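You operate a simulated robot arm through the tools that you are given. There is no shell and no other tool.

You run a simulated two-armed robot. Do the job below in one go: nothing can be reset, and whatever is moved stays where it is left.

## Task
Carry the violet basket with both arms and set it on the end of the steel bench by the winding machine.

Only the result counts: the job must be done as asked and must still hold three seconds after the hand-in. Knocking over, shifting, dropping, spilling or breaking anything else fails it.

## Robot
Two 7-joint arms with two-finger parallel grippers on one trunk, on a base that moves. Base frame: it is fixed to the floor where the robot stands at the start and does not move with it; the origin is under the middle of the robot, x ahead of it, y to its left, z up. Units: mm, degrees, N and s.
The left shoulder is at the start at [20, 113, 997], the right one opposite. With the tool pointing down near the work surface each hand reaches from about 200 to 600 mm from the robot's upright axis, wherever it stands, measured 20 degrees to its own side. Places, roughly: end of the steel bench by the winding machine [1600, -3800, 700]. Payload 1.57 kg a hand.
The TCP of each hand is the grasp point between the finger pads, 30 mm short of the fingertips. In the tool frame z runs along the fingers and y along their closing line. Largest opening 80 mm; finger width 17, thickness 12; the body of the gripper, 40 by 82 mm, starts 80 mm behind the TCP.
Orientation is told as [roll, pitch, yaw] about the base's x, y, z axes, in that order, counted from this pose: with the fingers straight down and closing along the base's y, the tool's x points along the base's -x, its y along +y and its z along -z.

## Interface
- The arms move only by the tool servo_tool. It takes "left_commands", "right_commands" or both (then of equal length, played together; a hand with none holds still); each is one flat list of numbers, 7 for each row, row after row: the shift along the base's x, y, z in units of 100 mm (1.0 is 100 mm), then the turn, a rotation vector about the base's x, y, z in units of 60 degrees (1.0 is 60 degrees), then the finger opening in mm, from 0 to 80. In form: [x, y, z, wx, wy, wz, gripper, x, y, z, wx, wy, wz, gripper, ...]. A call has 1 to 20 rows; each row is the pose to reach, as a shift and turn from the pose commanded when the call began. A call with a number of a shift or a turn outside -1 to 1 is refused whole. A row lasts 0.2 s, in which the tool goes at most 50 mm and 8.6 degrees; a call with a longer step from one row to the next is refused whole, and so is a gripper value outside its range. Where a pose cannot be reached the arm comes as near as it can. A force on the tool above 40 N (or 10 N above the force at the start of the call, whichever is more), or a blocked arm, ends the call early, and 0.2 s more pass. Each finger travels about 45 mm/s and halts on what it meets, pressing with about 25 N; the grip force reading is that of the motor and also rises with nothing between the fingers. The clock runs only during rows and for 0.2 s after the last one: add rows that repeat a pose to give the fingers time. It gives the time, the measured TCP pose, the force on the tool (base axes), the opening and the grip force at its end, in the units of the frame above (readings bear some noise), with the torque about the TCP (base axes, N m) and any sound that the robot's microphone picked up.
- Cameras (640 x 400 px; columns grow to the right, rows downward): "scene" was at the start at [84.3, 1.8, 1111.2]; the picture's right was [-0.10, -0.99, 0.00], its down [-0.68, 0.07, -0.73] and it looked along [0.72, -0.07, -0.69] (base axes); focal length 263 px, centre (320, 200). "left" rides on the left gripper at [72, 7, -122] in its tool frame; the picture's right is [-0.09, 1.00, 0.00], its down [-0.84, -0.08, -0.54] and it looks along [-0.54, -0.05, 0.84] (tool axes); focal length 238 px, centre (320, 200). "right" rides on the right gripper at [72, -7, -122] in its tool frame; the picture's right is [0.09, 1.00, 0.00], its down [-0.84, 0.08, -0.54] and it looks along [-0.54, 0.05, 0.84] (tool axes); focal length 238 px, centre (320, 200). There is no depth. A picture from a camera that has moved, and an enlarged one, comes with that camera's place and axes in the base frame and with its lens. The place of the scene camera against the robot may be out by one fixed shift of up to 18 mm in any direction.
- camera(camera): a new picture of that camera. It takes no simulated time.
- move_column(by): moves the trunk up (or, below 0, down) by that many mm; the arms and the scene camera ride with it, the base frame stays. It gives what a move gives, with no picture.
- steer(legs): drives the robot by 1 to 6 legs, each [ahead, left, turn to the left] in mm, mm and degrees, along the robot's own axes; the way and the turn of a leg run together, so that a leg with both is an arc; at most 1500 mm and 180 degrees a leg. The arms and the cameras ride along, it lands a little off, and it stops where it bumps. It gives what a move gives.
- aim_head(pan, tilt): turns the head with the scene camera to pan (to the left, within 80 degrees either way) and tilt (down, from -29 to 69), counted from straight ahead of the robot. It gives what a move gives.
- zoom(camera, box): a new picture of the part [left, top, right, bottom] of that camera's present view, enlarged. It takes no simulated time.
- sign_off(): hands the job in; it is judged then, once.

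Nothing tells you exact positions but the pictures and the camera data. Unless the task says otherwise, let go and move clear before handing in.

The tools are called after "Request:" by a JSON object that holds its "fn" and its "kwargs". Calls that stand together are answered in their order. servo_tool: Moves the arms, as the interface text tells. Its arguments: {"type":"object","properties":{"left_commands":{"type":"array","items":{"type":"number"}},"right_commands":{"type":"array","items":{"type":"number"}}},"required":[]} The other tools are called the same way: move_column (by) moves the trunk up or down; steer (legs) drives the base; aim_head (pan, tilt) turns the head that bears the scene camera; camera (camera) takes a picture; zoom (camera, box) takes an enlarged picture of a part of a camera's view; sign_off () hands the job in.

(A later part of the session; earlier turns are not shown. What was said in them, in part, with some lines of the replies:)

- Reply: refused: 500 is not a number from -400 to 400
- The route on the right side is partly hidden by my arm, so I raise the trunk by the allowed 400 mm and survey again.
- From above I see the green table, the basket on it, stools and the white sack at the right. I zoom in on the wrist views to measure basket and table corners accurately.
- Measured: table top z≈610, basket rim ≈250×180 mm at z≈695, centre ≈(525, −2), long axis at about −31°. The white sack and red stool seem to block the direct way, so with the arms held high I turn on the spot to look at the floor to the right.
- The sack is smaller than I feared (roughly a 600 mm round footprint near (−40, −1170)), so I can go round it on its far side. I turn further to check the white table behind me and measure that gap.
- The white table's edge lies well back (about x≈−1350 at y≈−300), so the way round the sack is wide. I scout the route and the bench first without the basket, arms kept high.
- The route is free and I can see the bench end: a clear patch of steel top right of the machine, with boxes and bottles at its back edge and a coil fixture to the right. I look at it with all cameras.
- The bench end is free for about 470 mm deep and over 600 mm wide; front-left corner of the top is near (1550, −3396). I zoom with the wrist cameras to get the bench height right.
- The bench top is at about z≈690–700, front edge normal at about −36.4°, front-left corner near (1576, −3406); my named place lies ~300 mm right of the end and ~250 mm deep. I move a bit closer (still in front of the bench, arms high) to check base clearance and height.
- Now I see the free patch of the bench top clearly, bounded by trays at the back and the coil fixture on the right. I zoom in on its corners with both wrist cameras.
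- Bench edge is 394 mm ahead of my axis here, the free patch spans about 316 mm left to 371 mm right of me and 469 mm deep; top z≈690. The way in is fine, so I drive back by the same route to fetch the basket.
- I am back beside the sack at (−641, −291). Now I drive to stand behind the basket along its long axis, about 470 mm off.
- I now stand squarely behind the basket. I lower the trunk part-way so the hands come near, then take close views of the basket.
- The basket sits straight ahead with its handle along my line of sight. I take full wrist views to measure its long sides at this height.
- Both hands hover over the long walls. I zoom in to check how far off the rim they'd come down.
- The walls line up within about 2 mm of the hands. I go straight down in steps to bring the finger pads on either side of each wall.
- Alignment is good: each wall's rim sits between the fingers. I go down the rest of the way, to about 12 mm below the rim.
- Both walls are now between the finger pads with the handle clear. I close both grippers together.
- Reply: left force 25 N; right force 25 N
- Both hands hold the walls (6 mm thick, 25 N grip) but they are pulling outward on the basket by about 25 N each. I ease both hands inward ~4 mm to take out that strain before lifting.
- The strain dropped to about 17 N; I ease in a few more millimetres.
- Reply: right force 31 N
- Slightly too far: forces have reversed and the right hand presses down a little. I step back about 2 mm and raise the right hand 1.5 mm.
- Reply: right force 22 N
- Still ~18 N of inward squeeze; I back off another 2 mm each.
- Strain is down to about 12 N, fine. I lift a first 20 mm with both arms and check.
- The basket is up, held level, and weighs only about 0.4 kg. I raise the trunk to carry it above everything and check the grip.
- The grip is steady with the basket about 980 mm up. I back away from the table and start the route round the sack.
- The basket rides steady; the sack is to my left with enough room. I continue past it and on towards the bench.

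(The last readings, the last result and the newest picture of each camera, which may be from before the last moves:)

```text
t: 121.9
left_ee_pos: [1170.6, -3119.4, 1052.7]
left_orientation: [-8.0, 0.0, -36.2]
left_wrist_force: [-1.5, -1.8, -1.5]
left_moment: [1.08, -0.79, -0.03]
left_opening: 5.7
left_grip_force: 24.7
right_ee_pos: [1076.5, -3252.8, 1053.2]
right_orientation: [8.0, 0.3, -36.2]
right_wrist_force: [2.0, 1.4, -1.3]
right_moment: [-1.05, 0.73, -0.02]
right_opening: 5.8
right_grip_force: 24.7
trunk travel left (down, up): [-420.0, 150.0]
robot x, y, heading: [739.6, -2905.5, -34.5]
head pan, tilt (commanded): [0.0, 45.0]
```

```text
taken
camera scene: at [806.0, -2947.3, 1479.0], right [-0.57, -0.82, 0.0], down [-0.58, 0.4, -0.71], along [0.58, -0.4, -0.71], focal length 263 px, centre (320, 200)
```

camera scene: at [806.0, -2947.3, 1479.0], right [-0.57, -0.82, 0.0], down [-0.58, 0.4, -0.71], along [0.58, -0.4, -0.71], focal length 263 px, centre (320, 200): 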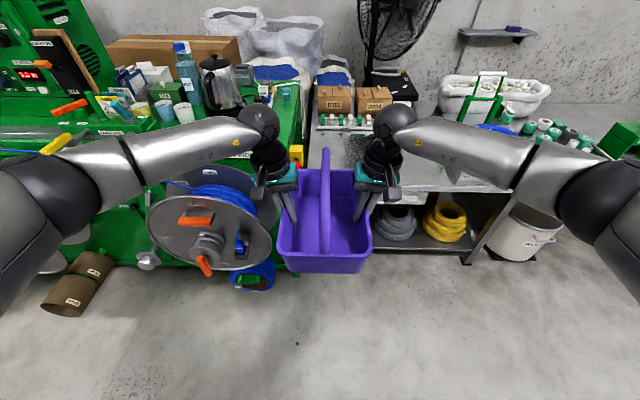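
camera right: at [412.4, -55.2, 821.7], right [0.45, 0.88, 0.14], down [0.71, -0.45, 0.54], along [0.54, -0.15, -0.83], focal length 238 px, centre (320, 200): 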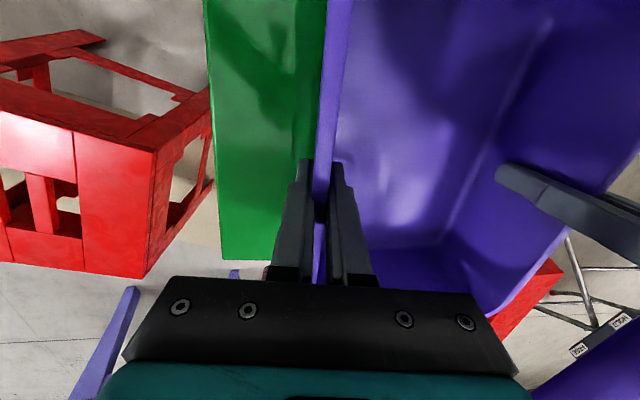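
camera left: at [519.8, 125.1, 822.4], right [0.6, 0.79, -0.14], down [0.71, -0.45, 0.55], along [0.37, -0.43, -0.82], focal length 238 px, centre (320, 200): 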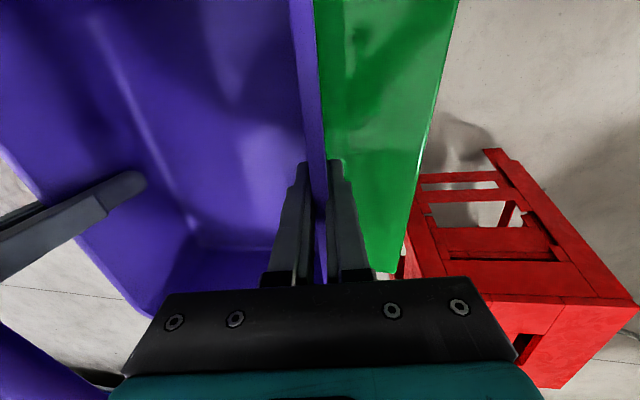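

The basket is in line with the bench (yaw ≈ −36°). I sidestep right and come forward, still stopping short of the bench edge.

Request:
{"fn": "steer", "kwargs": {"legs": [[0, -236, 0], [600, 0, 0]]}}

Request:
{"fn": "camera", "kwargs": {"camera": "scene"}}

Request:
{"fn": "camera", "kwargs": {"camera": "left"}}

Request:
{"fn": "camera", "kwargs": {"camera": "right"}}

```text
t: 126.7
left_ee_pos: [1523.0, -3659.1, 1051.6]
left_orientation: [-8.0, -0.1, -36.7]
left_wrist_force: [-2.3, -1.7, -1.5]
left_moment: [1.06, -0.79, -0.03]
left_opening: 5.6
left_grip_force: 25.5
right_ee_pos: [1428.4, -3791.8, 1053.4]
right_orientation: [8.0, 0.3, -36.7]
right_wrist_force: [1.2, 1.7, -1.1]
right_moment: [-1.02, 0.77, -0.04]
right_opening: 5.8
right_grip_force: 25.5
trunk travel left (down, up): [-420.0, 150.0]
robot x, y, heading: [1087.2, -3440.3, -35.2]
head pan, tilt (commanded): [0.0, 45.0]
```

```text
taken
camera scene: at [1159.5, -3484.6, 1479.0], right [-0.58, -0.82, 0.0], down [-0.58, 0.41, -0.71], along [0.58, -0.41, -0.71], focal length 263 px, centre (320, 200)
```

scene: 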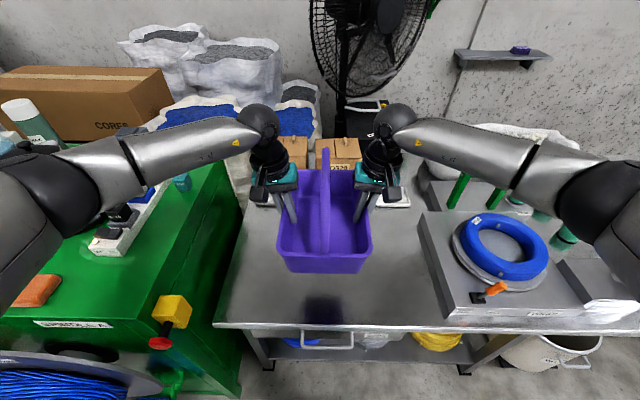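

```text
taken
camera left: at [1478.8, -3596.4, 1171.8], right [0.66, 0.74, -0.14], down [0.67, -0.5, 0.55], along [0.33, -0.46, -0.82], focal length 238 px, centre (320, 200)
```

left: 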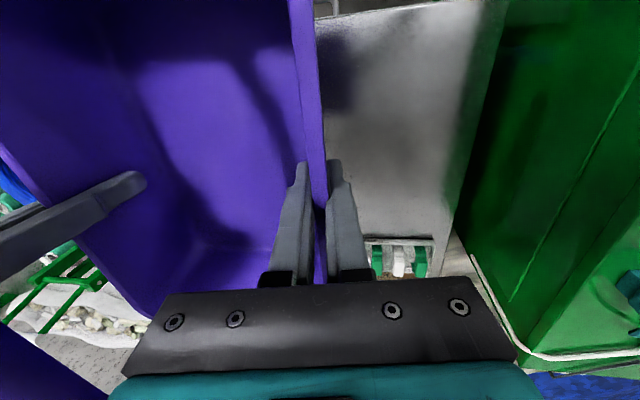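

```text
taken
camera right: at [1357.7, -3767.8, 1171.5], right [0.52, 0.85, 0.14], down [0.67, -0.5, 0.54], along [0.53, -0.19, -0.83], focal length 238 px, centre (320, 200)
```

right: 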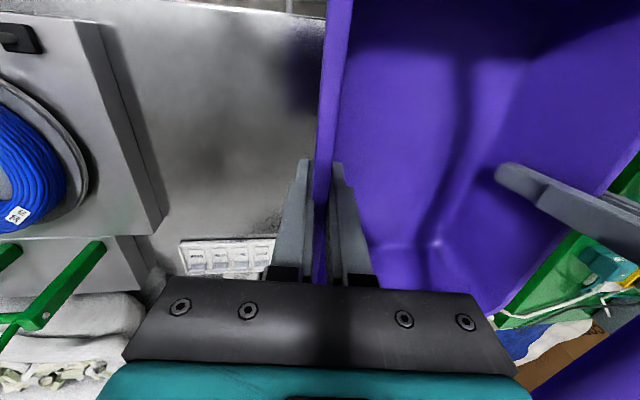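

The basket hangs over the bench's free patch; its centre needs ~138 mm further in and 11 mm left. I drive 90 mm closer (leaving ~280 mm to the edge) and then reach the rest with the arms.

Request:
{"fn": "steer", "kwargs": {"legs": [[90, 11, 0]]}}

Request:
{"fn": "camera", "kwargs": {"camera": "scene"}}

```text
t: 127.8
left_ee_pos: [1601.3, -3702.2, 1051.9]
left_orientation: [-8.1, 0.0, -36.7]
left_wrist_force: [-2.0, -2.8, -1.8]
left_moment: [1.07, -0.79, 0.01]
left_opening: 5.6
left_grip_force: 24.7
right_ee_pos: [1506.6, -3834.1, 1051.6]
right_orientation: [8.0, 0.3, -36.8]
right_wrist_force: [2.1, 2.3, -1.3]
right_moment: [-1.08, 0.77, 0.01]
right_opening: 5.8
right_grip_force: 25.1
trunk travel left (down, up): [-420.0, 150.0]
robot x, y, heading: [1168.1, -3485.4, -35.3]
head pan, tilt (commanded): [0.0, 45.0]
```

```text
taken
camera scene: at [1238.6, -3526.8, 1479.0], right [-0.58, -0.82, 0.0], down [-0.58, 0.41, -0.71], along [0.58, -0.41, -0.71], focal length 263 px, centre (320, 200)
```

scene: 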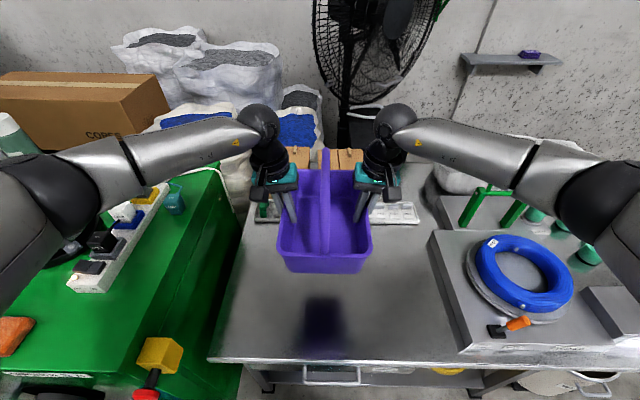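

The basket centre is within ~50 mm of the mark, straight ahead. I extend both arms together by that amount.

Request:
{"fn": "servo_tool", "kwargs": {"left_commands": [0.08, -0.056, 0, 0, 0, 0, 0, 0.16, -0.112, 0, 0, 0, 0, 0, 0.24, -0.168, 0, 0, 0, 0, 0, 0.32, -0.224, 0, 0, 0, 0, 0, 0.41, -0.28, 0, 0, 0, 0, 0, 0.41, -0.28, 0, 0, 0, 0, 0], "right_commands": [0.08, -0.056, 0, 0, 0, 0, 0, 0.16, -0.112, 0, 0, 0, 0, 0, 0.24, -0.168, 0, 0, 0, 0, 0, 0.32, -0.224, 0, 0, 0, 0, 0, 0.41, -0.28, 0, 0, 0, 0, 0, 0.41, -0.28, 0, 0, 0, 0, 0]}}

Request:
{"fn": "aim_head", "kwargs": {"pan": 30, "tilt": 50}}

Request:
{"fn": "camera", "kwargs": {"camera": "scene"}}

Request:
{"fn": "aim_head", "kwargs": {"pan": 0, "tilt": 55}}

Request:
{"fn": "camera", "kwargs": {"camera": "scene"}}

```text
t: 129.2
left_ee_pos: [1642.1, -3729.4, 1053.7]
left_orientation: [-7.9, -0.1, -36.6]
left_wrist_force: [0.8, 0.4, -1.7]
left_moment: [1.03, -0.92, 0.06]
left_opening: 5.6
left_grip_force: 25.0
right_ee_pos: [1548.4, -3861.3, 1053.6]
right_orientation: [7.8, 0.3, -36.7]
right_wrist_force: [-0.8, 0.9, -0.8]
right_moment: [-0.99, 0.88, 0.05]
right_opening: 5.9
right_grip_force: 25.1
trunk travel left (down, up): [-420.0, 150.0]
robot x, y, heading: [1169.1, -3483.9, -35.1]
head pan, tilt (commanded): [0.0, 45.0]
```

```text
t: 130.1
left_ee_pos: [1642.1, -3728.1, 1052.8]
left_orientation: [-7.9, -0.1, -36.6]
left_wrist_force: [2.5, 2.5, -1.9]
left_moment: [1.02, -0.89, 0.09]
left_opening: 5.5
left_grip_force: 25.2
right_ee_pos: [1547.9, -3860.7, 1054.2]
right_orientation: [7.9, 0.3, -36.6]
right_wrist_force: [-2.6, -0.9, -1.9]
right_moment: [-1.0, 0.86, 0.1]
right_opening: 6.0
right_grip_force: 25.1
trunk travel left (down, up): [-420.0, 150.0]
robot x, y, heading: [1170.3, -3487.1, -35.4]
head pan, tilt (commanded): [30.0, 50.0]
```

```text
taken
camera scene: at [1247.8, -3486.5, 1472.1], right [-0.09, -1.0, 0.0], down [-0.76, 0.07, -0.64], along [0.64, -0.06, -0.77], focal length 263 px, centre (320, 200)
```

scene: 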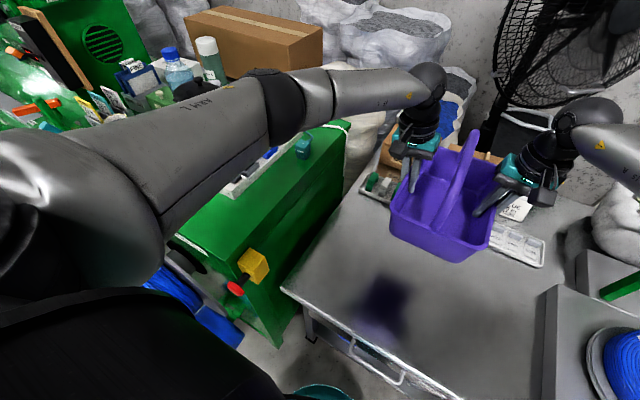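

```text
t: 131.1
left_ee_pos: [1642.9, -3729.3, 1051.3]
left_orientation: [-8.0, -0.1, -36.5]
left_wrist_force: [3.1, 2.6, -1.8]
left_moment: [1.04, -0.83, 0.1]
left_opening: 5.8
left_grip_force: 25.0
right_ee_pos: [1548.9, -3860.5, 1053.2]
right_orientation: [7.9, 0.3, -36.6]
right_wrist_force: [-2.9, -3.3, -2.1]
right_moment: [-1.03, 0.84, 0.1]
right_opening: 6.1
right_grip_force: 24.9
trunk travel left (down, up): [-420.0, 150.0]
robot x, y, heading: [1172.1, -3482.6, -35.1]
head pan, tilt (commanded): [0.0, 55.0]
```

```text
taken
camera scene: at [1230.1, -3520.9, 1465.6], right [-0.58, -0.82, 0.0], down [-0.67, 0.47, -0.57], along [0.47, -0.33, -0.82], focal length 263 px, centre (320, 200)
```

scene: 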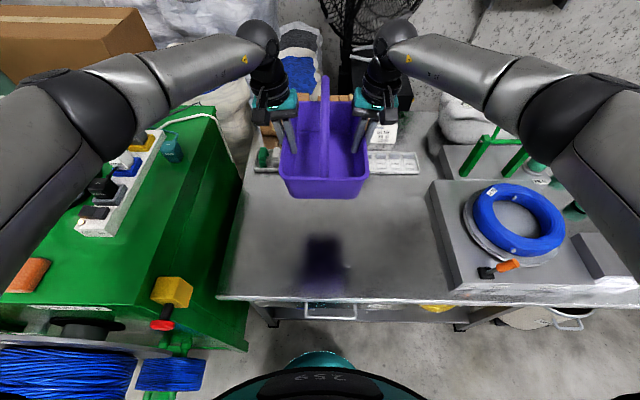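

The basket's shadow falls squarely on the free patch. My left elbow is near the machine's edge (machine top ≈ z 885), so I lower the trunk only 120 mm and do the rest with the arms.

Request:
{"fn": "move_column", "kwargs": {"by": -120}}

Request:
{"fn": "servo_tool", "kwargs": {"left_commands": [0, 0, -0.15, 0, 0, 0, 0, 0, 0, -0.3, 0, 0, 0, 0, 0, 0, -0.45, 0, 0, 0, 0, 0, 0, -0.6, 0, 0, 0, 0, 0, 0, -0.75, 0, 0, 0, 0, 0, 0, -0.9, 0, 0, 0, 0, 0, 0, -0.9, 0, 0, 0, 0], "right_commands": [0, 0, -0.15, 0, 0, 0, 0, 0, 0, -0.3, 0, 0, 0, 0, 0, 0, -0.45, 0, 0, 0, 0, 0, 0, -0.6, 0, 0, 0, 0, 0, 0, -0.75, 0, 0, 0, 0, 0, 0, -0.9, 0, 0, 0, 0, 0, 0, -0.9, 0, 0, 0, 0]}}

Request:
{"fn": "camera", "kwargs": {"camera": "scene"}}

Request:
{"fn": "camera", "kwargs": {"camera": "left"}}

Request:
{"fn": "camera", "kwargs": {"camera": "right"}}

```text
t: 132.6
left_ee_pos: [1641.3, -3727.8, 932.3]
left_orientation: [-8.0, -0.1, -36.6]
left_wrist_force: [4.8, 4.9, -1.1]
left_moment: [1.15, -0.75, 0.08]
left_opening: 5.5
left_grip_force: 24.8
right_ee_pos: [1547.9, -3861.9, 933.5]
right_orientation: [7.9, 0.1, -36.6]
right_wrist_force: [-5.5, -4.9, -1.3]
right_moment: [-1.14, 0.77, 0.13]
right_opening: 6.1
right_grip_force: 25.3
trunk travel left (down, up): [-300.0, 270.0]
robot x, y, heading: [1172.6, -3484.0, -35.5]
head pan, tilt (commanded): [0.0, 55.0]
```

```text
t: 134.2
left_ee_pos: [1640.9, -3728.3, 842.5]
left_orientation: [-7.9, 0.0, -36.6]
left_wrist_force: [4.8, 3.1, -1.6]
left_moment: [1.07, -0.84, 0.15]
left_opening: 6.0
left_grip_force: 24.9
right_ee_pos: [1547.9, -3861.4, 843.2]
right_orientation: [7.9, 0.3, -36.8]
right_wrist_force: [-6.5, -3.9, -2.2]
right_moment: [-1.04, 0.8, 0.17]
right_opening: 5.7
right_grip_force: 25.2
trunk travel left (down, up): [-300.0, 270.0]
robot x, y, heading: [1170.0, -3485.3, -35.4]
head pan, tilt (commanded): [0.0, 55.0]
```

```text
taken
camera scene: at [1230.0, -3520.9, 1345.6], right [-0.58, -0.82, 0.0], down [-0.67, 0.47, -0.57], along [0.47, -0.33, -0.82], focal length 263 px, centre (320, 200)
```

scene: 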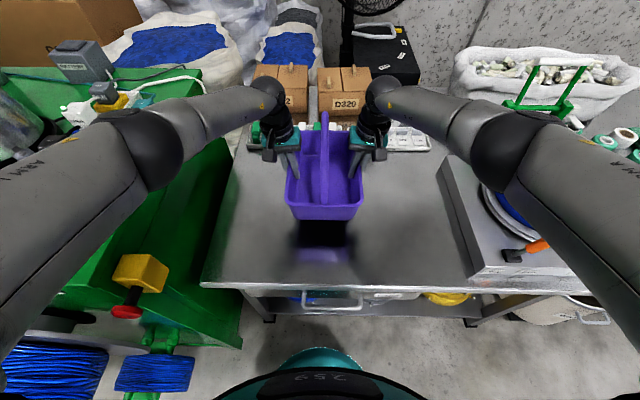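

```text
taken
camera left: at [1596.9, -3665.8, 962.3], right [0.66, 0.74, -0.14], down [0.67, -0.5, 0.55], along [0.34, -0.46, -0.82], focal length 238 px, centre (320, 200)
```

left: 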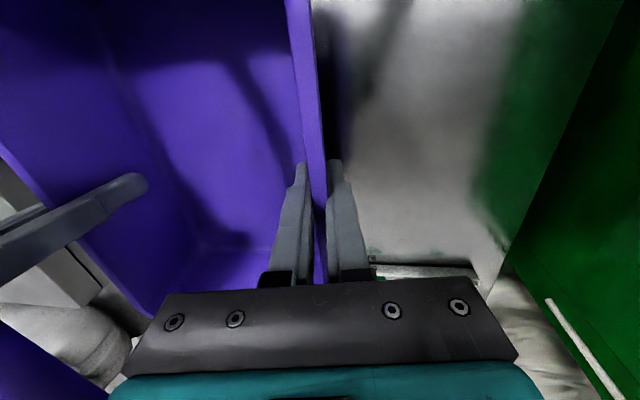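

```text
taken
camera right: at [1478.0, -3838.3, 961.4], right [0.52, 0.85, 0.14], down [0.67, -0.5, 0.54], along [0.53, -0.19, -0.83], focal length 238 px, centre (320, 200)
```

right: 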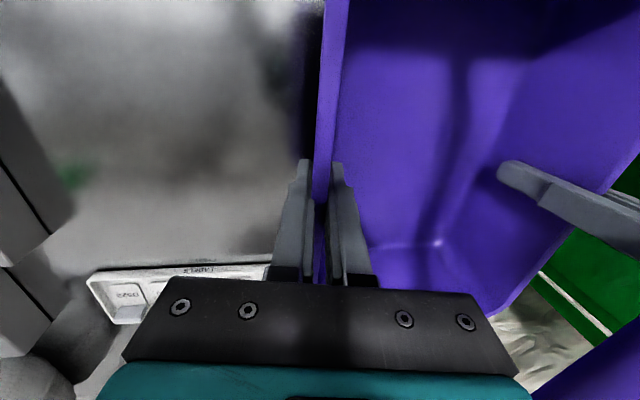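

The basket is over the right spot and about 80 mm above the bench; the elbows stay well above the machine and fixture. I lower 60 mm more.

Request:
{"fn": "servo_tool", "kwargs": {"left_commands": [0, 0, -0.12, 0, 0, 0, 0, 0, 0, -0.24, 0, 0, 0, 0, 0, 0, -0.36, 0, 0, 0, 0, 0, 0, -0.48, 0, 0, 0, 0, 0, 0, -0.6, 0, 0, 0, 0, 0, 0, -0.6, 0, 0, 0, 0], "right_commands": [0, 0, -0.12, 0, 0, 0, 0, 0, 0, -0.24, 0, 0, 0, 0, 0, 0, -0.36, 0, 0, 0, 0, 0, 0, -0.48, 0, 0, 0, 0, 0, 0, -0.6, 0, 0, 0, 0, 0, 0, -0.6, 0, 0, 0, 0]}}

Request:
{"fn": "camera", "kwargs": {"camera": "scene"}}

Request:
{"fn": "zoom", "kwargs": {"camera": "scene", "box": [200, 80, 440, 280]}}

Request:
{"fn": "camera", "kwargs": {"camera": "right"}}

```text
t: 135.6
left_ee_pos: [1637.4, -3724.1, 794.6]
left_orientation: [-7.8, 0.1, -36.5]
left_wrist_force: [5.1, 4.7, -13.9]
left_moment: [0.74, -1.28, 0.2]
left_opening: 8.3
left_grip_force: 24.6
left hand out of reach, approached as far as the arm can: row 4, 5, 6
right_ee_pos: [1543.0, -3855.8, 786.8]
right_orientation: [8.3, 0.1, -36.7]
right_wrist_force: [-5.2, -3.8, 11.2]
right_moment: [0.91, 0.01, 0.13]
right_opening: 3.8
right_grip_force: 24.4
right hand out of reach, approached as far as the arm can: row 4, 5, 6
trunk travel left (down, up): [-300.0, 270.0]
robot x, y, heading: [1173.8, -3482.0, -35.0]
head pan, tilt (commanded): [0.0, 55.0]
```

```text
taken
camera scene: at [1230.1, -3520.8, 1345.6], right [-0.58, -0.82, 0.0], down [-0.67, 0.47, -0.57], along [0.47, -0.33, -0.82], focal length 263 px, centre (320, 200)
```

scene: 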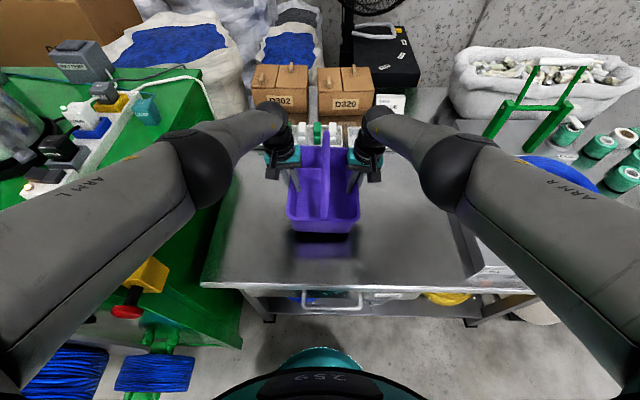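

```text
2.00 times, centred on (320, 180) of scene
camera zoom: at [1230.1, -3520.8, 1345.6], right [-0.58, -0.82, 0.0], down [-0.67, 0.47, -0.57], along [0.47, -0.33, -0.82], focal length 526 px, centre (320, 240)
```

zoom: 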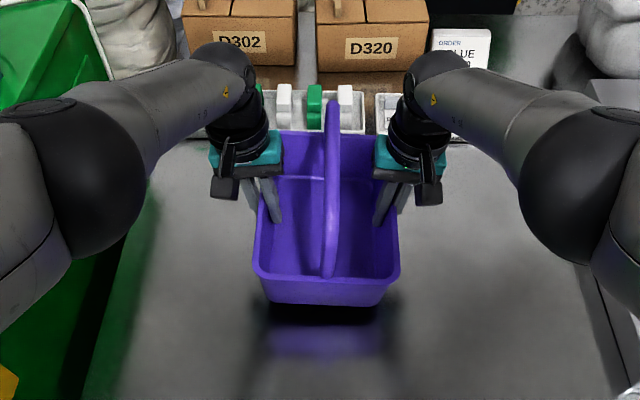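

```text
taken
camera right: at [1472.2, -3833.2, 904.0], right [0.51, 0.85, 0.14], down [0.67, -0.5, 0.55], along [0.53, -0.18, -0.83], focal length 238 px, centre (320, 200)
```

right: 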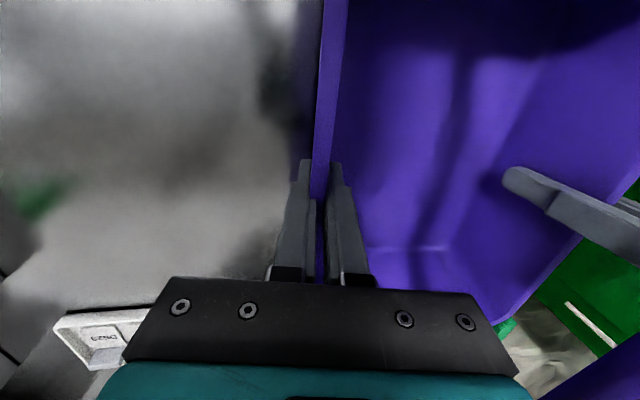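

The arms ran out of reach at this trunk height, leaving the left hand ~8 mm higher than the right. I bring both hands back up 30 mm to a reachable, level pose and will lower with the trunk instead.

Request:
{"fn": "servo_tool", "kwargs": {"left_commands": [0, 0, 0.15, 0, 0, 0, 0, 0, 0, 0.3, 0, 0, 0, 0, 0, 0, 0.35, 0, 0, 0, 0, 0, 0, 0.35, 0, 0, 0, 0], "right_commands": [0, 0, 0.15, 0, 0, 0, 0, 0, 0, 0.3, 0, 0, 0, 0, 0, 0, 0.35, 0, 0, 0, 0, 0, 0, 0.35, 0, 0, 0, 0]}}

Request:
{"fn": "camera", "kwargs": {"camera": "left"}}

Request:
{"fn": "camera", "kwargs": {"camera": "right"}}

Request:
{"fn": "zoom", "kwargs": {"camera": "scene", "box": [200, 80, 440, 280]}}

```text
t: 136.6
left_ee_pos: [1635.7, -3724.7, 831.6]
left_orientation: [-7.9, 0.1, -36.7]
left_wrist_force: [1.7, 2.0, -18.4]
left_moment: [1.2, -0.6, 0.13]
left_opening: 8.9
left_grip_force: 25.5
right_ee_pos: [1541.8, -3856.8, 820.1]
right_orientation: [8.1, 0.1, -36.7]
right_wrist_force: [-1.0, -1.5, 15.1]
right_moment: [0.94, -0.96, -0.04]
right_opening: 3.9
right_grip_force: 24.6
trunk travel left (down, up): [-300.0, 270.0]
robot x, y, heading: [1170.0, -3480.6, -35.2]
head pan, tilt (commanded): [0.0, 55.0]
```

```text
taken
camera left: at [1592.6, -3662.2, 950.4], right [0.66, 0.74, -0.14], down [0.67, -0.5, 0.55], along [0.33, -0.45, -0.83], focal length 238 px, centre (320, 200)
```

left: 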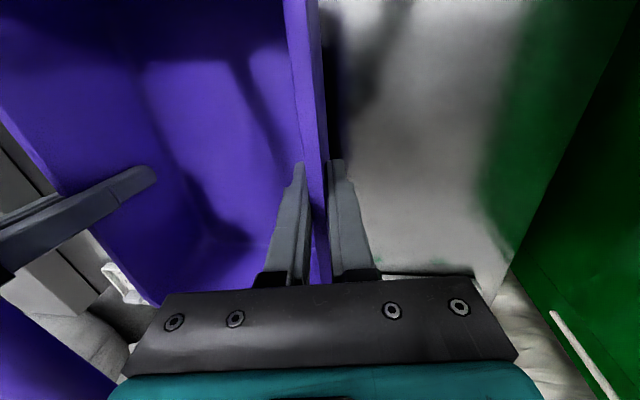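

```text
taken
camera right: at [1471.4, -3833.5, 938.4], right [0.52, 0.85, 0.14], down [0.67, -0.5, 0.55], along [0.53, -0.19, -0.83], focal length 238 px, centre (320, 200)
```

right: 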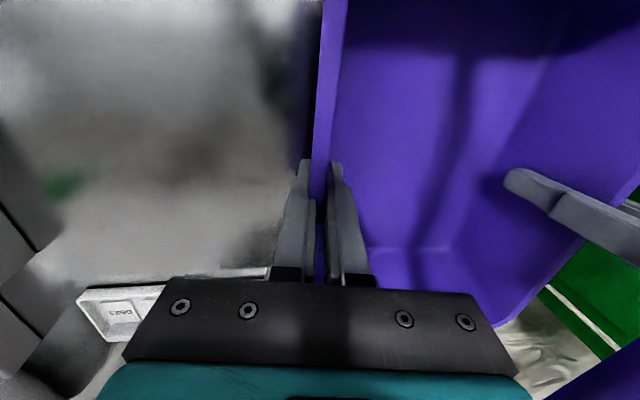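

```text
2.00 times, centred on (320, 180) of scene
camera zoom: at [1230.1, -3520.9, 1345.6], right [-0.58, -0.82, 0.0], down [-0.67, 0.47, -0.57], along [0.47, -0.33, -0.82], focal length 526 px, centre (320, 240)
```

zoom: 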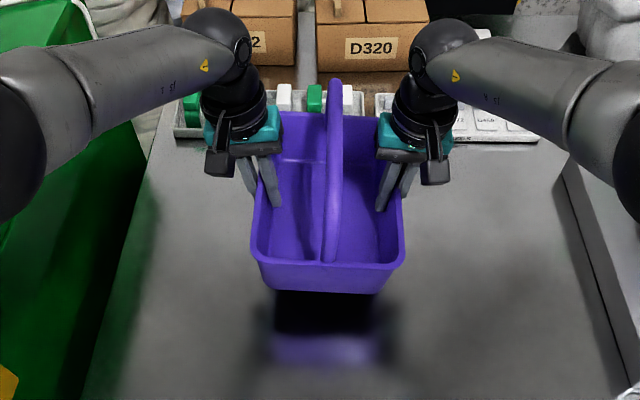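

The hands are now ~11 mm apart in height and the basket is strained between them. I level them: left down 5.5 mm, right up 5.5 mm.

Request:
{"fn": "servo_tool", "kwargs": {"left_commands": [0, 0, -0.03, 0, 0, 0, 0, 0, 0, -0.055, 0, 0, 0, 0, 0, 0, -0.055, 0, 0, 0, 0], "right_commands": [0, 0, 0.03, 0, 0, 0, 0, 0, 0, 0.055, 0, 0, 0, 0, 0, 0, 0.055, 0, 0, 0, 0]}}

Request:
{"fn": "zoom", "kwargs": {"camera": "scene", "box": [240, 80, 400, 240]}}

Request:
{"fn": "camera", "kwargs": {"camera": "left"}}

Request:
{"fn": "camera", "kwargs": {"camera": "right"}}

```text
t: 137.3
left_ee_pos: [1636.7, -3726.7, 825.0]
left_orientation: [-8.0, -0.1, -36.7]
left_wrist_force: [-3.6, 2.9, -1.2]
left_moment: [1.23, -0.48, -0.35]
left_opening: 6.5
left_grip_force: 24.8
right_ee_pos: [1540.0, -3857.9, 822.7]
right_orientation: [7.7, 0.4, -36.6]
right_wrist_force: [3.6, -1.8, -2.3]
right_moment: [-1.33, 0.52, -0.39]
right_opening: 5.0
right_grip_force: 24.6
trunk travel left (down, up): [-300.0, 270.0]
robot x, y, heading: [1172.5, -3483.6, -35.1]
head pan, tilt (commanded): [0.0, 55.0]
```

```text
2.50 times, centred on (320, 160) of scene
camera zoom: at [1230.0, -3521.0, 1345.6], right [-0.58, -0.82, 0.0], down [-0.67, 0.47, -0.57], along [0.47, -0.33, -0.82], focal length 658 px, centre (320, 300)
```

zoom: 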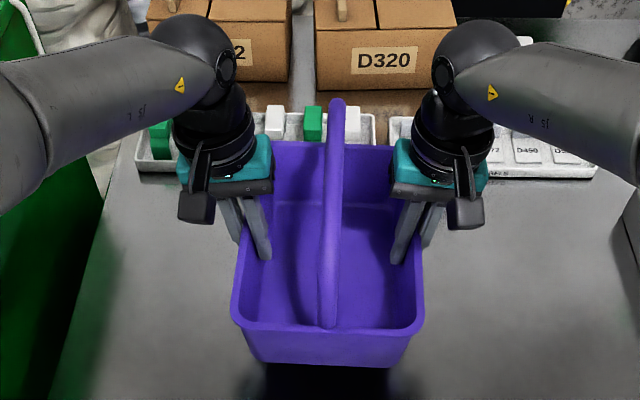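

```text
taken
camera left: at [1593.5, -3663.7, 945.5], right [0.66, 0.74, -0.14], down [0.67, -0.5, 0.55], along [0.33, -0.46, -0.82], focal length 238 px, centre (320, 200)
```

left: 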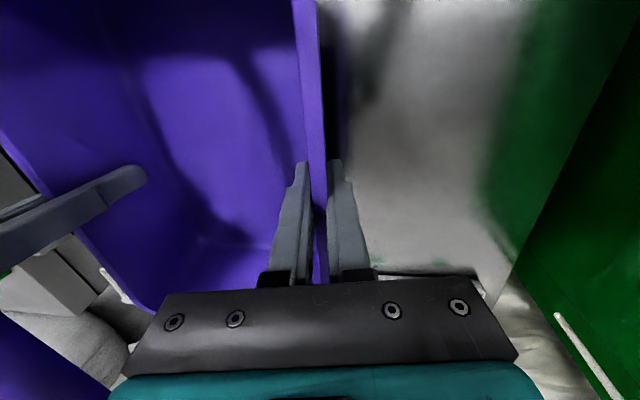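

```text
taken
camera right: at [1470.0, -3833.3, 942.0], right [0.52, 0.85, 0.14], down [0.68, -0.5, 0.54], along [0.53, -0.19, -0.83], focal length 238 px, centre (320, 200)
```

right: 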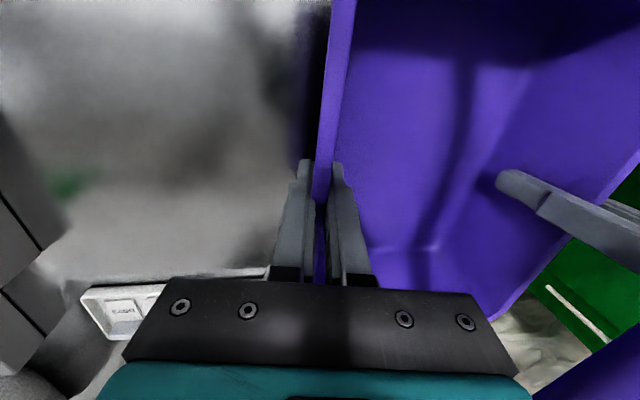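

Level again, with normal small forces and the basket sitting straight. About 60 mm remain; I lower the trunk 48 mm.

Request:
{"fn": "move_column", "kwargs": {"by": -48}}

Request:
{"fn": "zoom", "kwargs": {"camera": "scene", "box": [240, 120, 400, 280]}}

Request:
{"fn": "camera", "kwargs": {"camera": "scene"}}

```text
t: 138.2
left_ee_pos: [1636.7, -3724.7, 777.6]
left_orientation: [-7.9, -0.3, -36.8]
left_wrist_force: [-2.5, 1.7, -0.8]
left_moment: [0.59, -1.35, -0.24]
left_opening: 6.4
left_grip_force: 24.5
right_ee_pos: [1541.1, -3855.7, 776.7]
right_orientation: [8.0, 0.2, -36.7]
right_wrist_force: [3.2, -0.5, -1.2]
right_moment: [-0.62, 1.35, -0.26]
right_opening: 5.7
right_grip_force: 24.5
trunk travel left (down, up): [-252.0, 318.0]
robot x, y, heading: [1170.2, -3486.2, -35.2]
head pan, tilt (commanded): [0.0, 55.0]
```

```text
2.50 times, centred on (320, 200) of scene
camera zoom: at [1229.8, -3520.8, 1297.7], right [-0.58, -0.82, 0.0], down [-0.67, 0.47, -0.57], along [0.47, -0.33, -0.82], focal length 658 px, centre (320, 200)
```

zoom: 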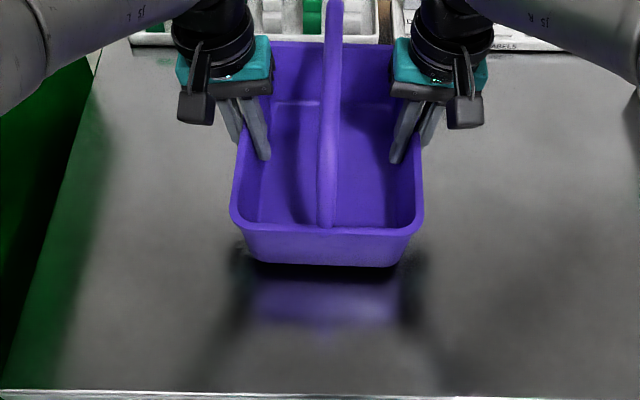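

```text
taken
camera scene: at [1229.8, -3520.8, 1297.7], right [-0.58, -0.82, 0.0], down [-0.67, 0.47, -0.57], along [0.47, -0.33, -0.82], focal length 263 px, centre (320, 200)
```

scene: 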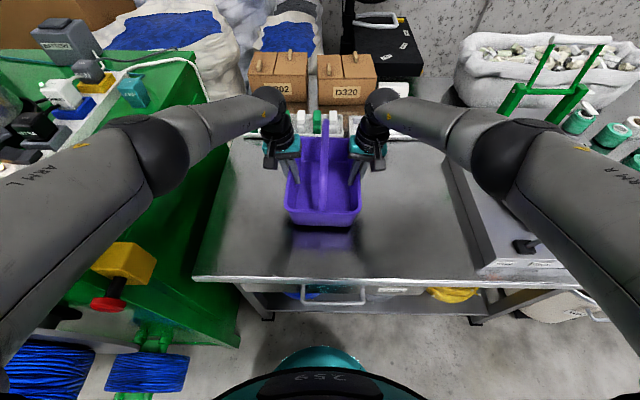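

The reflection in the steel shows roughly 10 mm left under the basket. I lower in small steps, watching the forces.

Request:
{"fn": "servo_tool", "kwargs": {"left_commands": [0, 0, -0.02, 0, 0, 0, 0, 0, 0, -0.04, 0, 0, 0, 0, 0, 0, -0.06, 0, 0, 0, 0, 0, 0, -0.06, 0, 0, 0, 0], "right_commands": [0, 0, -0.02, 0, 0, 0, 0, 0, 0, -0.04, 0, 0, 0, 0, 0, 0, -0.06, 0, 0, 0, 0, 0, 0, -0.06, 0, 0, 0, 0]}}

Request:
{"fn": "zoom", "kwargs": {"camera": "scene", "box": [260, 140, 380, 260]}}

```text
t: 139.2
left_ee_pos: [1637.3, -3725.5, 771.1]
left_orientation: [-7.8, 0.0, -36.7]
left_wrist_force: [-2.4, 0.9, -2.4]
left_moment: [0.73, -1.2, -0.22]
left_opening: 5.9
left_grip_force: 24.9
right_ee_pos: [1540.7, -3856.7, 769.1]
right_orientation: [8.0, 0.1, -36.6]
right_wrist_force: [3.3, -0.5, -1.3]
right_moment: [-0.72, 1.19, -0.21]
right_opening: 5.5
right_grip_force: 25.2
trunk travel left (down, up): [-252.0, 318.0]
robot x, y, heading: [1167.0, -3483.2, -35.0]
head pan, tilt (commanded): [0.0, 55.0]
```

```text
3.33 times, centred on (320, 200) of scene
camera zoom: at [1230.0, -3520.9, 1297.6], right [-0.58, -0.82, 0.0], down [-0.67, 0.47, -0.57], along [0.47, -0.33, -0.82], focal length 877 px, centre (320, 200)
```

zoom: 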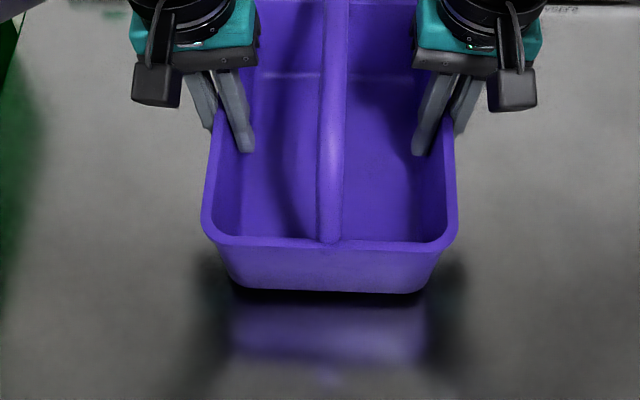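

No contact yet, about 6 mm left. I continue down in 1 mm rows.

Request:
{"fn": "servo_tool", "kwargs": {"left_commands": [0, 0, -0.01, 0, 0, 0, 0, 0, 0, -0.02, 0, 0, 0, 0, 0, 0, -0.03, 0, 0, 0, 0, 0, 0, -0.04, 0, 0, 0, 0, 0, 0, -0.04, 0, 0, 0, 0], "right_commands": [0, 0, -0.01, 0, 0, 0, 0, 0, 0, -0.02, 0, 0, 0, 0, 0, 0, -0.03, 0, 0, 0, 0, 0, 0, -0.04, 0, 0, 0, 0, 0, 0, -0.04, 0, 0, 0, 0]}}

Request:
{"fn": "zoom", "kwargs": {"camera": "scene", "box": [260, 140, 380, 260]}}

```text
t: 140.4
left_ee_pos: [1637.3, -3726.1, 766.9]
left_orientation: [-8.0, 0.0, -36.7]
left_wrist_force: [-3.0, 0.4, -1.4]
left_moment: [1.18, -0.66, -0.2]
left_opening: 5.8
left_grip_force: 24.9
right_ee_pos: [1540.3, -3856.7, 768.1]
right_orientation: [8.0, 0.2, -36.7]
right_wrist_force: [2.3, -1.2, -1.2]
right_moment: [-1.15, 0.63, -0.2]
right_opening: 6.0
right_grip_force: 24.9
trunk travel left (down, up): [-252.0, 318.0]
robot x, y, heading: [1169.8, -3483.1, -35.3]
head pan, tilt (commanded): [0.0, 55.0]
```

```text
3.33 times, centred on (320, 200) of scene
camera zoom: at [1230.0, -3520.9, 1297.6], right [-0.58, -0.82, 0.0], down [-0.67, 0.47, -0.57], along [0.47, -0.33, -0.82], focal length 877 px, centre (320, 200)
```

zoom: 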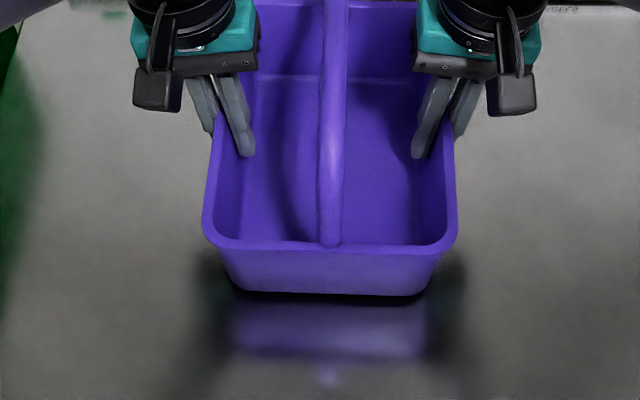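

Still a thin dark gap. I go down another few millimetres.

Request:
{"fn": "servo_tool", "kwargs": {"left_commands": [0, 0, -0.01, 0, 0, 0, 0, 0, 0, -0.02, 0, 0, 0, 0, 0, 0, -0.03, 0, 0, 0, 0, 0, 0, -0.03, 0, 0, 0, 0], "right_commands": [0, 0, -0.01, 0, 0, 0, 0, 0, 0, -0.02, 0, 0, 0, 0, 0, 0, -0.03, 0, 0, 0, 0, 0, 0, -0.03, 0, 0, 0, 0]}}

Request:
{"fn": "zoom", "kwargs": {"camera": "scene", "box": [260, 140, 380, 260]}}

```text
t: 141.4
left_ee_pos: [1636.3, -3725.2, 763.7]
left_orientation: [-7.9, 0.0, -36.7]
left_wrist_force: [-2.0, 0.7, -1.0]
left_moment: [1.15, -0.68, -0.2]
left_opening: 5.9
left_grip_force: 25.1
right_ee_pos: [1541.4, -3857.0, 764.1]
right_orientation: [8.0, 0.2, -36.7]
right_wrist_force: [3.4, -0.2, -1.6]
right_moment: [-1.17, 0.64, -0.22]
right_opening: 5.7
right_grip_force: 25.1
trunk travel left (down, up): [-252.0, 318.0]
robot x, y, heading: [1169.0, -3483.3, -35.3]
head pan, tilt (commanded): [0.0, 55.0]
```

```text
3.33 times, centred on (320, 200) of scene
camera zoom: at [1230.0, -3520.9, 1297.6], right [-0.58, -0.82, 0.0], down [-0.67, 0.47, -0.57], along [0.47, -0.33, -0.82], focal length 877 px, centre (320, 200)
```

zoom: 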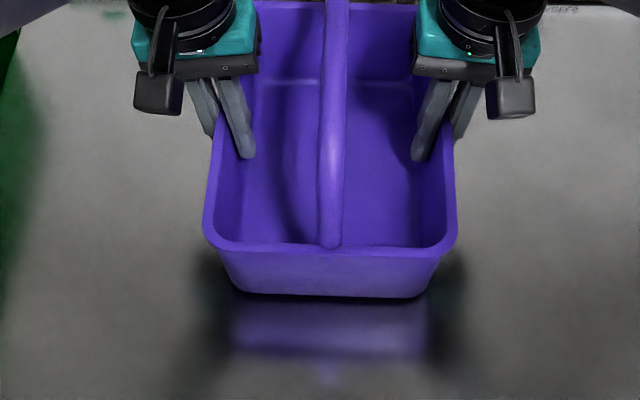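

Nearly there; 2–3 mm left. Another short step down.

Request:
{"fn": "servo_tool", "kwargs": {"left_commands": [0, 0, -0.01, 0, 0, 0, 0, 0, 0, -0.02, 0, 0, 0, 0, 0, 0, -0.03, 0, 0, 0, 0, 0, 0, -0.03, 0, 0, 0, 0], "right_commands": [0, 0, -0.01, 0, 0, 0, 0, 0, 0, -0.02, 0, 0, 0, 0, 0, 0, -0.03, 0, 0, 0, 0, 0, 0, -0.03, 0, 0, 0, 0]}}

Request:
{"fn": "zoom", "kwargs": {"camera": "scene", "box": [260, 140, 380, 260]}}

```text
t: 142.4
left_ee_pos: [1637.1, -3725.6, 762.7]
left_orientation: [-8.0, -0.2, -36.7]
left_wrist_force: [-2.5, 3.5, 8.1]
left_moment: [1.22, -0.61, -0.25]
left_opening: 6.1
left_grip_force: 25.2
right_ee_pos: [1539.8, -3856.6, 762.4]
right_orientation: [8.0, 0.1, -36.8]
right_wrist_force: [3.5, -3.3, 6.5]
right_moment: [-0.81, 1.12, -0.21]
right_opening: 5.8
right_grip_force: 24.5
trunk travel left (down, up): [-252.0, 318.0]
robot x, y, heading: [1169.7, -3483.9, -35.2]
head pan, tilt (commanded): [0.0, 55.0]
```

```text
3.33 times, centred on (320, 200) of scene
camera zoom: at [1229.2, -3520.3, 1297.9], right [-0.58, -0.82, 0.0], down [-0.67, 0.47, -0.57], along [0.47, -0.33, -0.82], focal length 877 px, centre (320, 200)
```

zoom: 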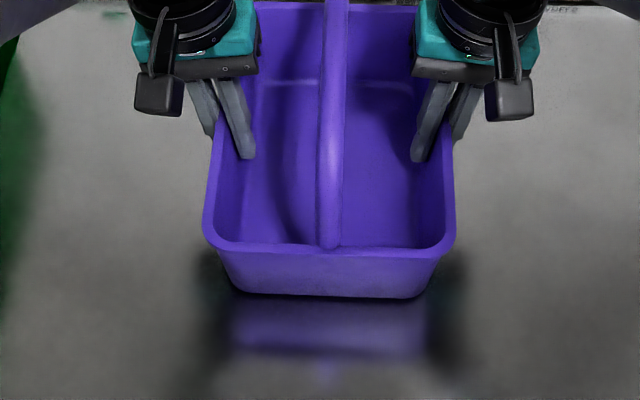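

The basket is touching: both hands now feel an upward push (8 and 6.5 N). I ease the press by 1 mm and then open both grippers together.

Request:
{"fn": "servo_tool", "kwargs": {"left_commands": [0, 0, 0.012, 0, 0, 0, 0, 0, 0, 0.012, 0, 0, 0, 0], "right_commands": [0, 0, 0.012, 0, 0, 0, 0, 0, 0, 0.012, 0, 0, 0, 0]}}

```text
t: 143.1
left_ee_pos: [1636.9, -3726.1, 762.7]
left_orientation: [-7.8, -0.3, -36.7]
left_wrist_force: [0.0, 0.1, -1.0]
left_moment: [0.61, -1.38, -0.16]
left_opening: 5.8
left_grip_force: 25.6
right_ee_pos: [1541.9, -3855.8, 762.9]
right_orientation: [8.0, -0.1, -36.8]
right_wrist_force: [1.7, -4.5, 8.6]
right_moment: [-1.27, 0.52, -0.22]
right_opening: 5.8
right_grip_force: 24.8
trunk travel left (down, up): [-252.0, 318.0]
robot x, y, heading: [1168.9, -3485.7, -35.0]
head pan, tilt (commanded): [0.0, 55.0]
```

The residual push is small. Now I open both grippers together.

Request:
{"fn": "servo_tool", "kwargs": {"left_commands": [0, 0, 0, 0, 0, 0, 10, 0, 0, 0, 0, 0, 0, 20, 0, 0, 0, 0, 0, 0, 35, 0, 0, 0, 0, 0, 0, 50, 0, 0, 0, 0, 0, 0, 60, 0, 0, 0, 0, 0, 0, 60], "right_commands": [0, 0, 0.006, 0, 0, 0, 10, 0, 0, 0.006, 0, 0, 0, 20, 0, 0, 0.006, 0, 0, 0, 35, 0, 0, 0.006, 0, 0, 0, 50, 0, 0, 0.006, 0, 0, 0, 60, 0, 0, 0.006, 0, 0, 0, 60]}}

Request:
{"fn": "camera", "kwargs": {"camera": "left"}}

Request:
{"fn": "camera", "kwargs": {"camera": "right"}}

Request:
{"fn": "zoom", "kwargs": {"camera": "scene", "box": [240, 120, 400, 260]}}

```text
t: 144.4
left_ee_pos: [1637.6, -3726.9, 761.5]
left_orientation: [-8.0, -0.1, -36.7]
left_wrist_force: [0.3, -0.4, -0.8]
left_moment: [-0.01, 0.02, 0.02]
left_opening: 59.9
left_grip_force: 0.0
right_ee_pos: [1541.0, -3857.1, 762.0]
right_orientation: [8.0, 0.3, -36.7]
right_wrist_force: [-0.7, 0.2, -0.4]
right_moment: [0.01, 0.03, 0.04]
right_opening: 59.7
right_grip_force: 0.1
trunk travel left (down, up): [-252.0, 318.0]
robot x, y, heading: [1166.9, -3484.1, -35.1]
head pan, tilt (commanded): [0.0, 55.0]
```

```text
taken
camera left: at [1593.3, -3663.5, 882.2], right [0.66, 0.74, -0.14], down [0.67, -0.5, 0.55], along [0.34, -0.46, -0.82], focal length 238 px, centre (320, 200)
```

left: 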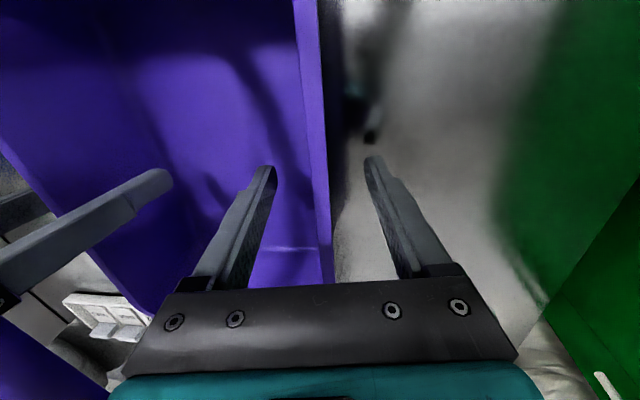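

```text
taken
camera right: at [1470.3, -3833.6, 880.7], right [0.52, 0.85, 0.14], down [0.67, -0.5, 0.54], along [0.53, -0.19, -0.83], focal length 238 px, centre (320, 200)
```

right: 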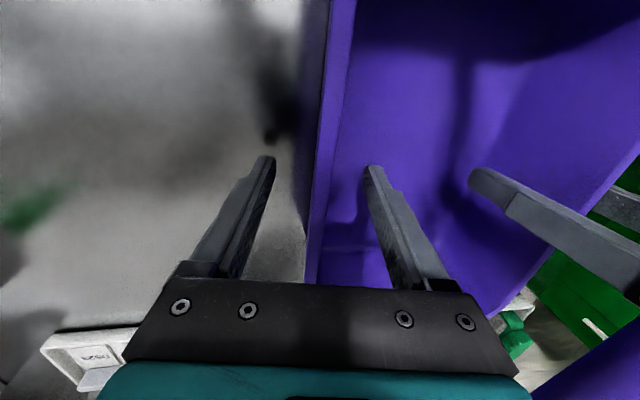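

```text
2.86 times, centred on (320, 190) of scene
camera zoom: at [1229.8, -3520.8, 1297.6], right [-0.58, -0.82, 0.0], down [-0.67, 0.47, -0.57], along [0.47, -0.33, -0.82], focal length 752 px, centre (320, 229)
```

zoom: 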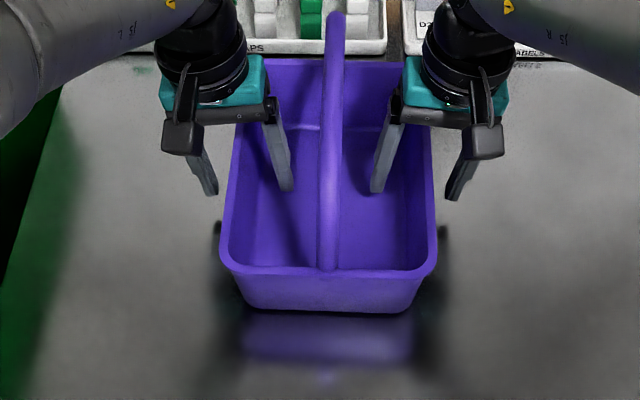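

Released: no force on either hand, and the basket stands flat. I raise both hands straight up out of the basket.

Request:
{"fn": "servo_tool", "kwargs": {"left_commands": [0, 0, 0.15, 0, 0, 0, 60, 0, 0, 0.3, 0, 0, 0, 60, 0, 0, 0.5, 0, 0, 0, 60, 0, 0, 0.7, 0, 0, 0, 60, 0, 0, 0.9, 0, 0, 0, 60, 0, 0, 1.0, 0, 0, 0, 60, 0, 0, 1.0, 0, 0, 0, 60], "right_commands": [0, 0, 0.15, 0, 0, 0, 60, 0, 0, 0.3, 0, 0, 0, 60, 0, 0, 0.5, 0, 0, 0, 60, 0, 0, 0.7, 0, 0, 0, 60, 0, 0, 0.9, 0, 0, 0, 60, 0, 0, 1.0, 0, 0, 0, 60, 0, 0, 1.0, 0, 0, 0, 60]}}

Request:
{"fn": "move_column", "kwargs": {"by": 200}}

Request:
{"fn": "camera", "kwargs": {"camera": "scene"}}

Request:
{"fn": "camera", "kwargs": {"camera": "left"}}

Request:
{"fn": "camera", "kwargs": {"camera": "right"}}

```text
t: 146.1
left_ee_pos: [1636.2, -3727.4, 864.2]
left_orientation: [-8.0, -0.1, -36.7]
left_wrist_force: [0.8, -0.5, 0.1]
left_moment: [-0.02, -0.01, -0.05]
left_opening: 59.9
left_grip_force: 0.2
right_ee_pos: [1541.0, -3856.1, 862.7]
right_orientation: [7.9, 0.2, -36.7]
right_wrist_force: [0.3, -0.3, 0.0]
right_moment: [0.0, -0.01, 0.01]
right_opening: 59.8
right_grip_force: 0.0
trunk travel left (down, up): [-252.0, 318.0]
robot x, y, heading: [1168.7, -3478.6, -35.3]
head pan, tilt (commanded): [0.0, 55.0]
```

```text
t: 148.2
left_ee_pos: [1636.6, -3727.2, 1062.9]
left_orientation: [-8.0, -0.1, -36.6]
left_wrist_force: [-0.7, 0.5, -0.2]
left_moment: [0.02, -0.01, 0.0]
left_opening: 60.0
left_grip_force: 0.0
right_ee_pos: [1541.2, -3856.5, 1061.9]
right_orientation: [8.0, 0.3, -36.8]
right_wrist_force: [-0.2, -0.3, -0.5]
right_moment: [-0.01, 0.0, -0.02]
right_opening: 60.0
right_grip_force: 0.1
trunk travel left (down, up): [-452.0, 118.0]
robot x, y, heading: [1168.0, -3485.1, -35.1]
head pan, tilt (commanded): [0.0, 55.0]
```

```text
taken
camera scene: at [1229.9, -3520.9, 1497.6], right [-0.58, -0.82, 0.0], down [-0.67, 0.47, -0.57], along [0.47, -0.33, -0.82], focal length 263 px, centre (320, 200)
```

scene: 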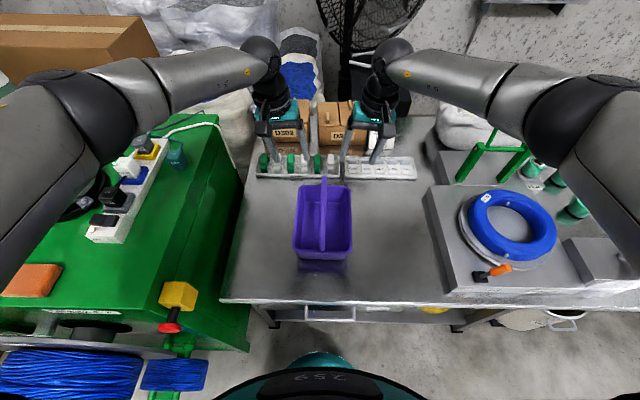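

```text
taken
camera left: at [1593.0, -3663.9, 1183.0], right [0.66, 0.74, -0.14], down [0.67, -0.5, 0.55], along [0.33, -0.46, -0.82], focal length 238 px, centre (320, 200)
```

left: 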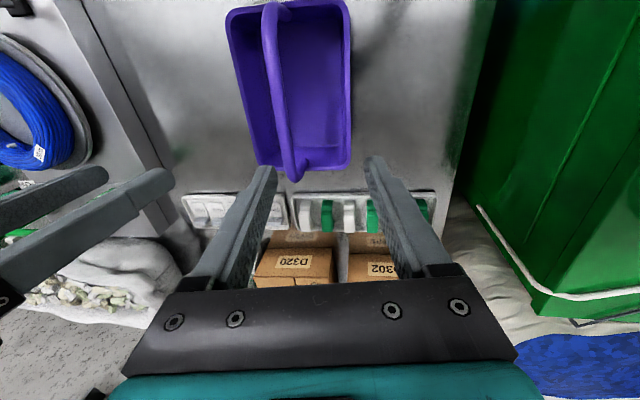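

```text
taken
camera right: at [1470.7, -3832.7, 1180.6], right [0.52, 0.85, 0.14], down [0.67, -0.5, 0.54], along [0.53, -0.19, -0.83], focal length 238 px, centre (320, 200)
```

right: 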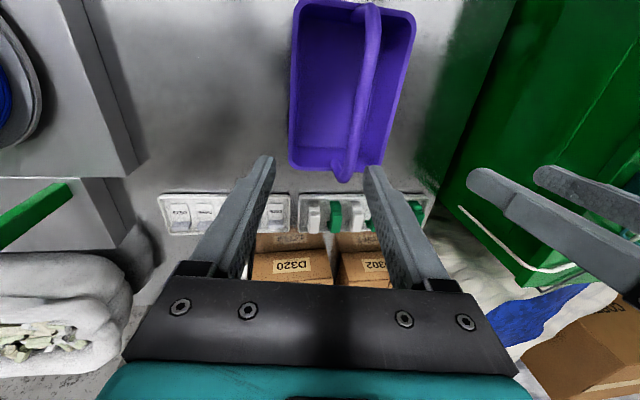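

The basket stands flat on the free end of the bench, clear of trays and fixture. I back the robot off with the hands high and take a last look.

Request:
{"fn": "steer", "kwargs": {"legs": [[-350, 0, 0]]}}

Request:
{"fn": "camera", "kwargs": {"camera": "scene"}}

Request:
{"fn": "aim_head", "kwargs": {"pan": 0, "tilt": 35}}

Request:
{"fn": "camera", "kwargs": {"camera": "scene"}}

```text
t: 150.5
left_ee_pos: [1344.4, -3521.3, 1063.2]
left_orientation: [-7.9, -0.1, -36.8]
left_wrist_force: [-0.2, 0.6, -0.2]
left_moment: [0.0, 0.03, -0.02]
left_opening: 60.0
left_grip_force: 0.0
right_ee_pos: [1249.4, -3652.2, 1062.7]
right_orientation: [8.0, 0.2, -36.7]
right_wrist_force: [-0.1, -0.2, 0.6]
right_moment: [0.0, -0.01, -0.02]
right_opening: 59.9
right_grip_force: 0.1
trunk travel left (down, up): [-452.0, 118.0]
robot x, y, heading: [881.1, -3281.6, -35.3]
head pan, tilt (commanded): [0.0, 55.0]
```

```text
taken
camera scene: at [938.5, -3315.5, 1497.7], right [-0.58, -0.82, 0.0], down [-0.67, 0.47, -0.57], along [0.47, -0.33, -0.82], focal length 263 px, centre (320, 200)
```

scene: 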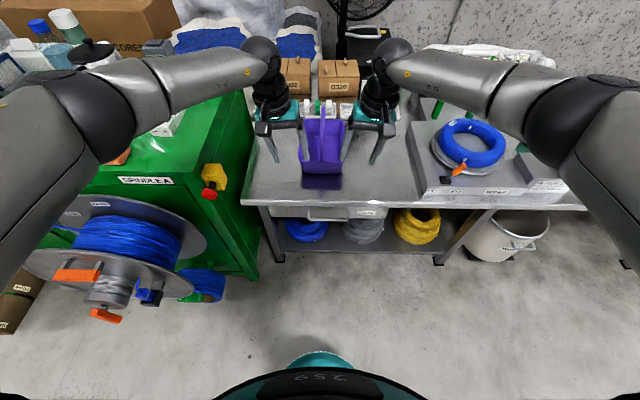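

```text
t: 151.3
left_ee_pos: [1345.8, -3522.1, 1063.3]
left_orientation: [-8.0, 0.0, -36.7]
left_wrist_force: [-0.8, 1.3, -1.0]
left_moment: [0.01, 0.0, 0.01]
left_opening: 59.9
left_grip_force: 0.0
right_ee_pos: [1250.0, -3651.8, 1062.7]
right_orientation: [7.9, 0.3, -36.7]
right_wrist_force: [0.6, 0.0, 0.4]
right_moment: [0.03, -0.03, -0.03]
right_opening: 60.0
right_grip_force: 0.1
trunk travel left (down, up): [-452.0, 118.0]
robot x, y, heading: [878.7, -3281.9, -35.5]
head pan, tilt (commanded): [0.0, 35.0]
```

```text
taken
camera scene: at [952.1, -3325.1, 1525.8], right [-0.58, -0.82, 0.0], down [-0.47, 0.33, -0.82], along [0.67, -0.47, -0.57], focal length 263 px, centre (320, 200)
```

scene: 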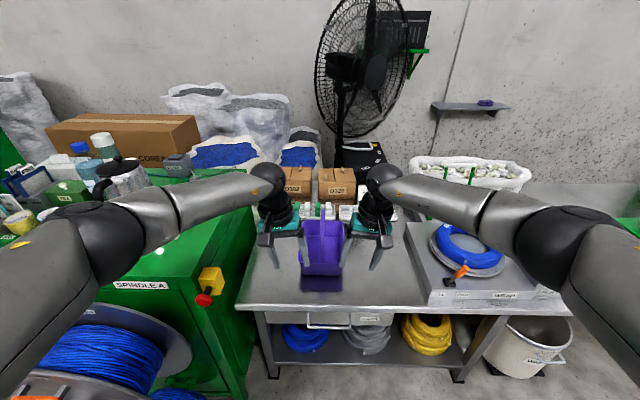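

The basket stands upright on the steel bench's end by the winding machine, nothing else has been touched, and the robot is clear with both grippers open. I hand the job in.

Request:
{"fn": "sign_off", "kwargs": {}}

```text
The job is handed in.
```

The violet basket is standing upright on the end of the steel bench by the winding machine, and I've handed the job in. Both arms carried it the whole way. Its centre is at about (1589, −3791) by the last hand readings, close to the place you gave.

- **Surroundings:** I saw no sign that anything else was touched or moved. On the bench it is clear of the trays behind it and the coil fixture to its right.
- **One hitch:** while lowering it, the arms reached their limit and the basket was held uneven, with the left hand about 11 mm higher than the right. I levelled the hands, then lowered mostly with the trunk until both hands felt the bench.
- **Hand-in state:** both grippers are open, and the robot has backed about 350 mm away from the bench with the hands raised.
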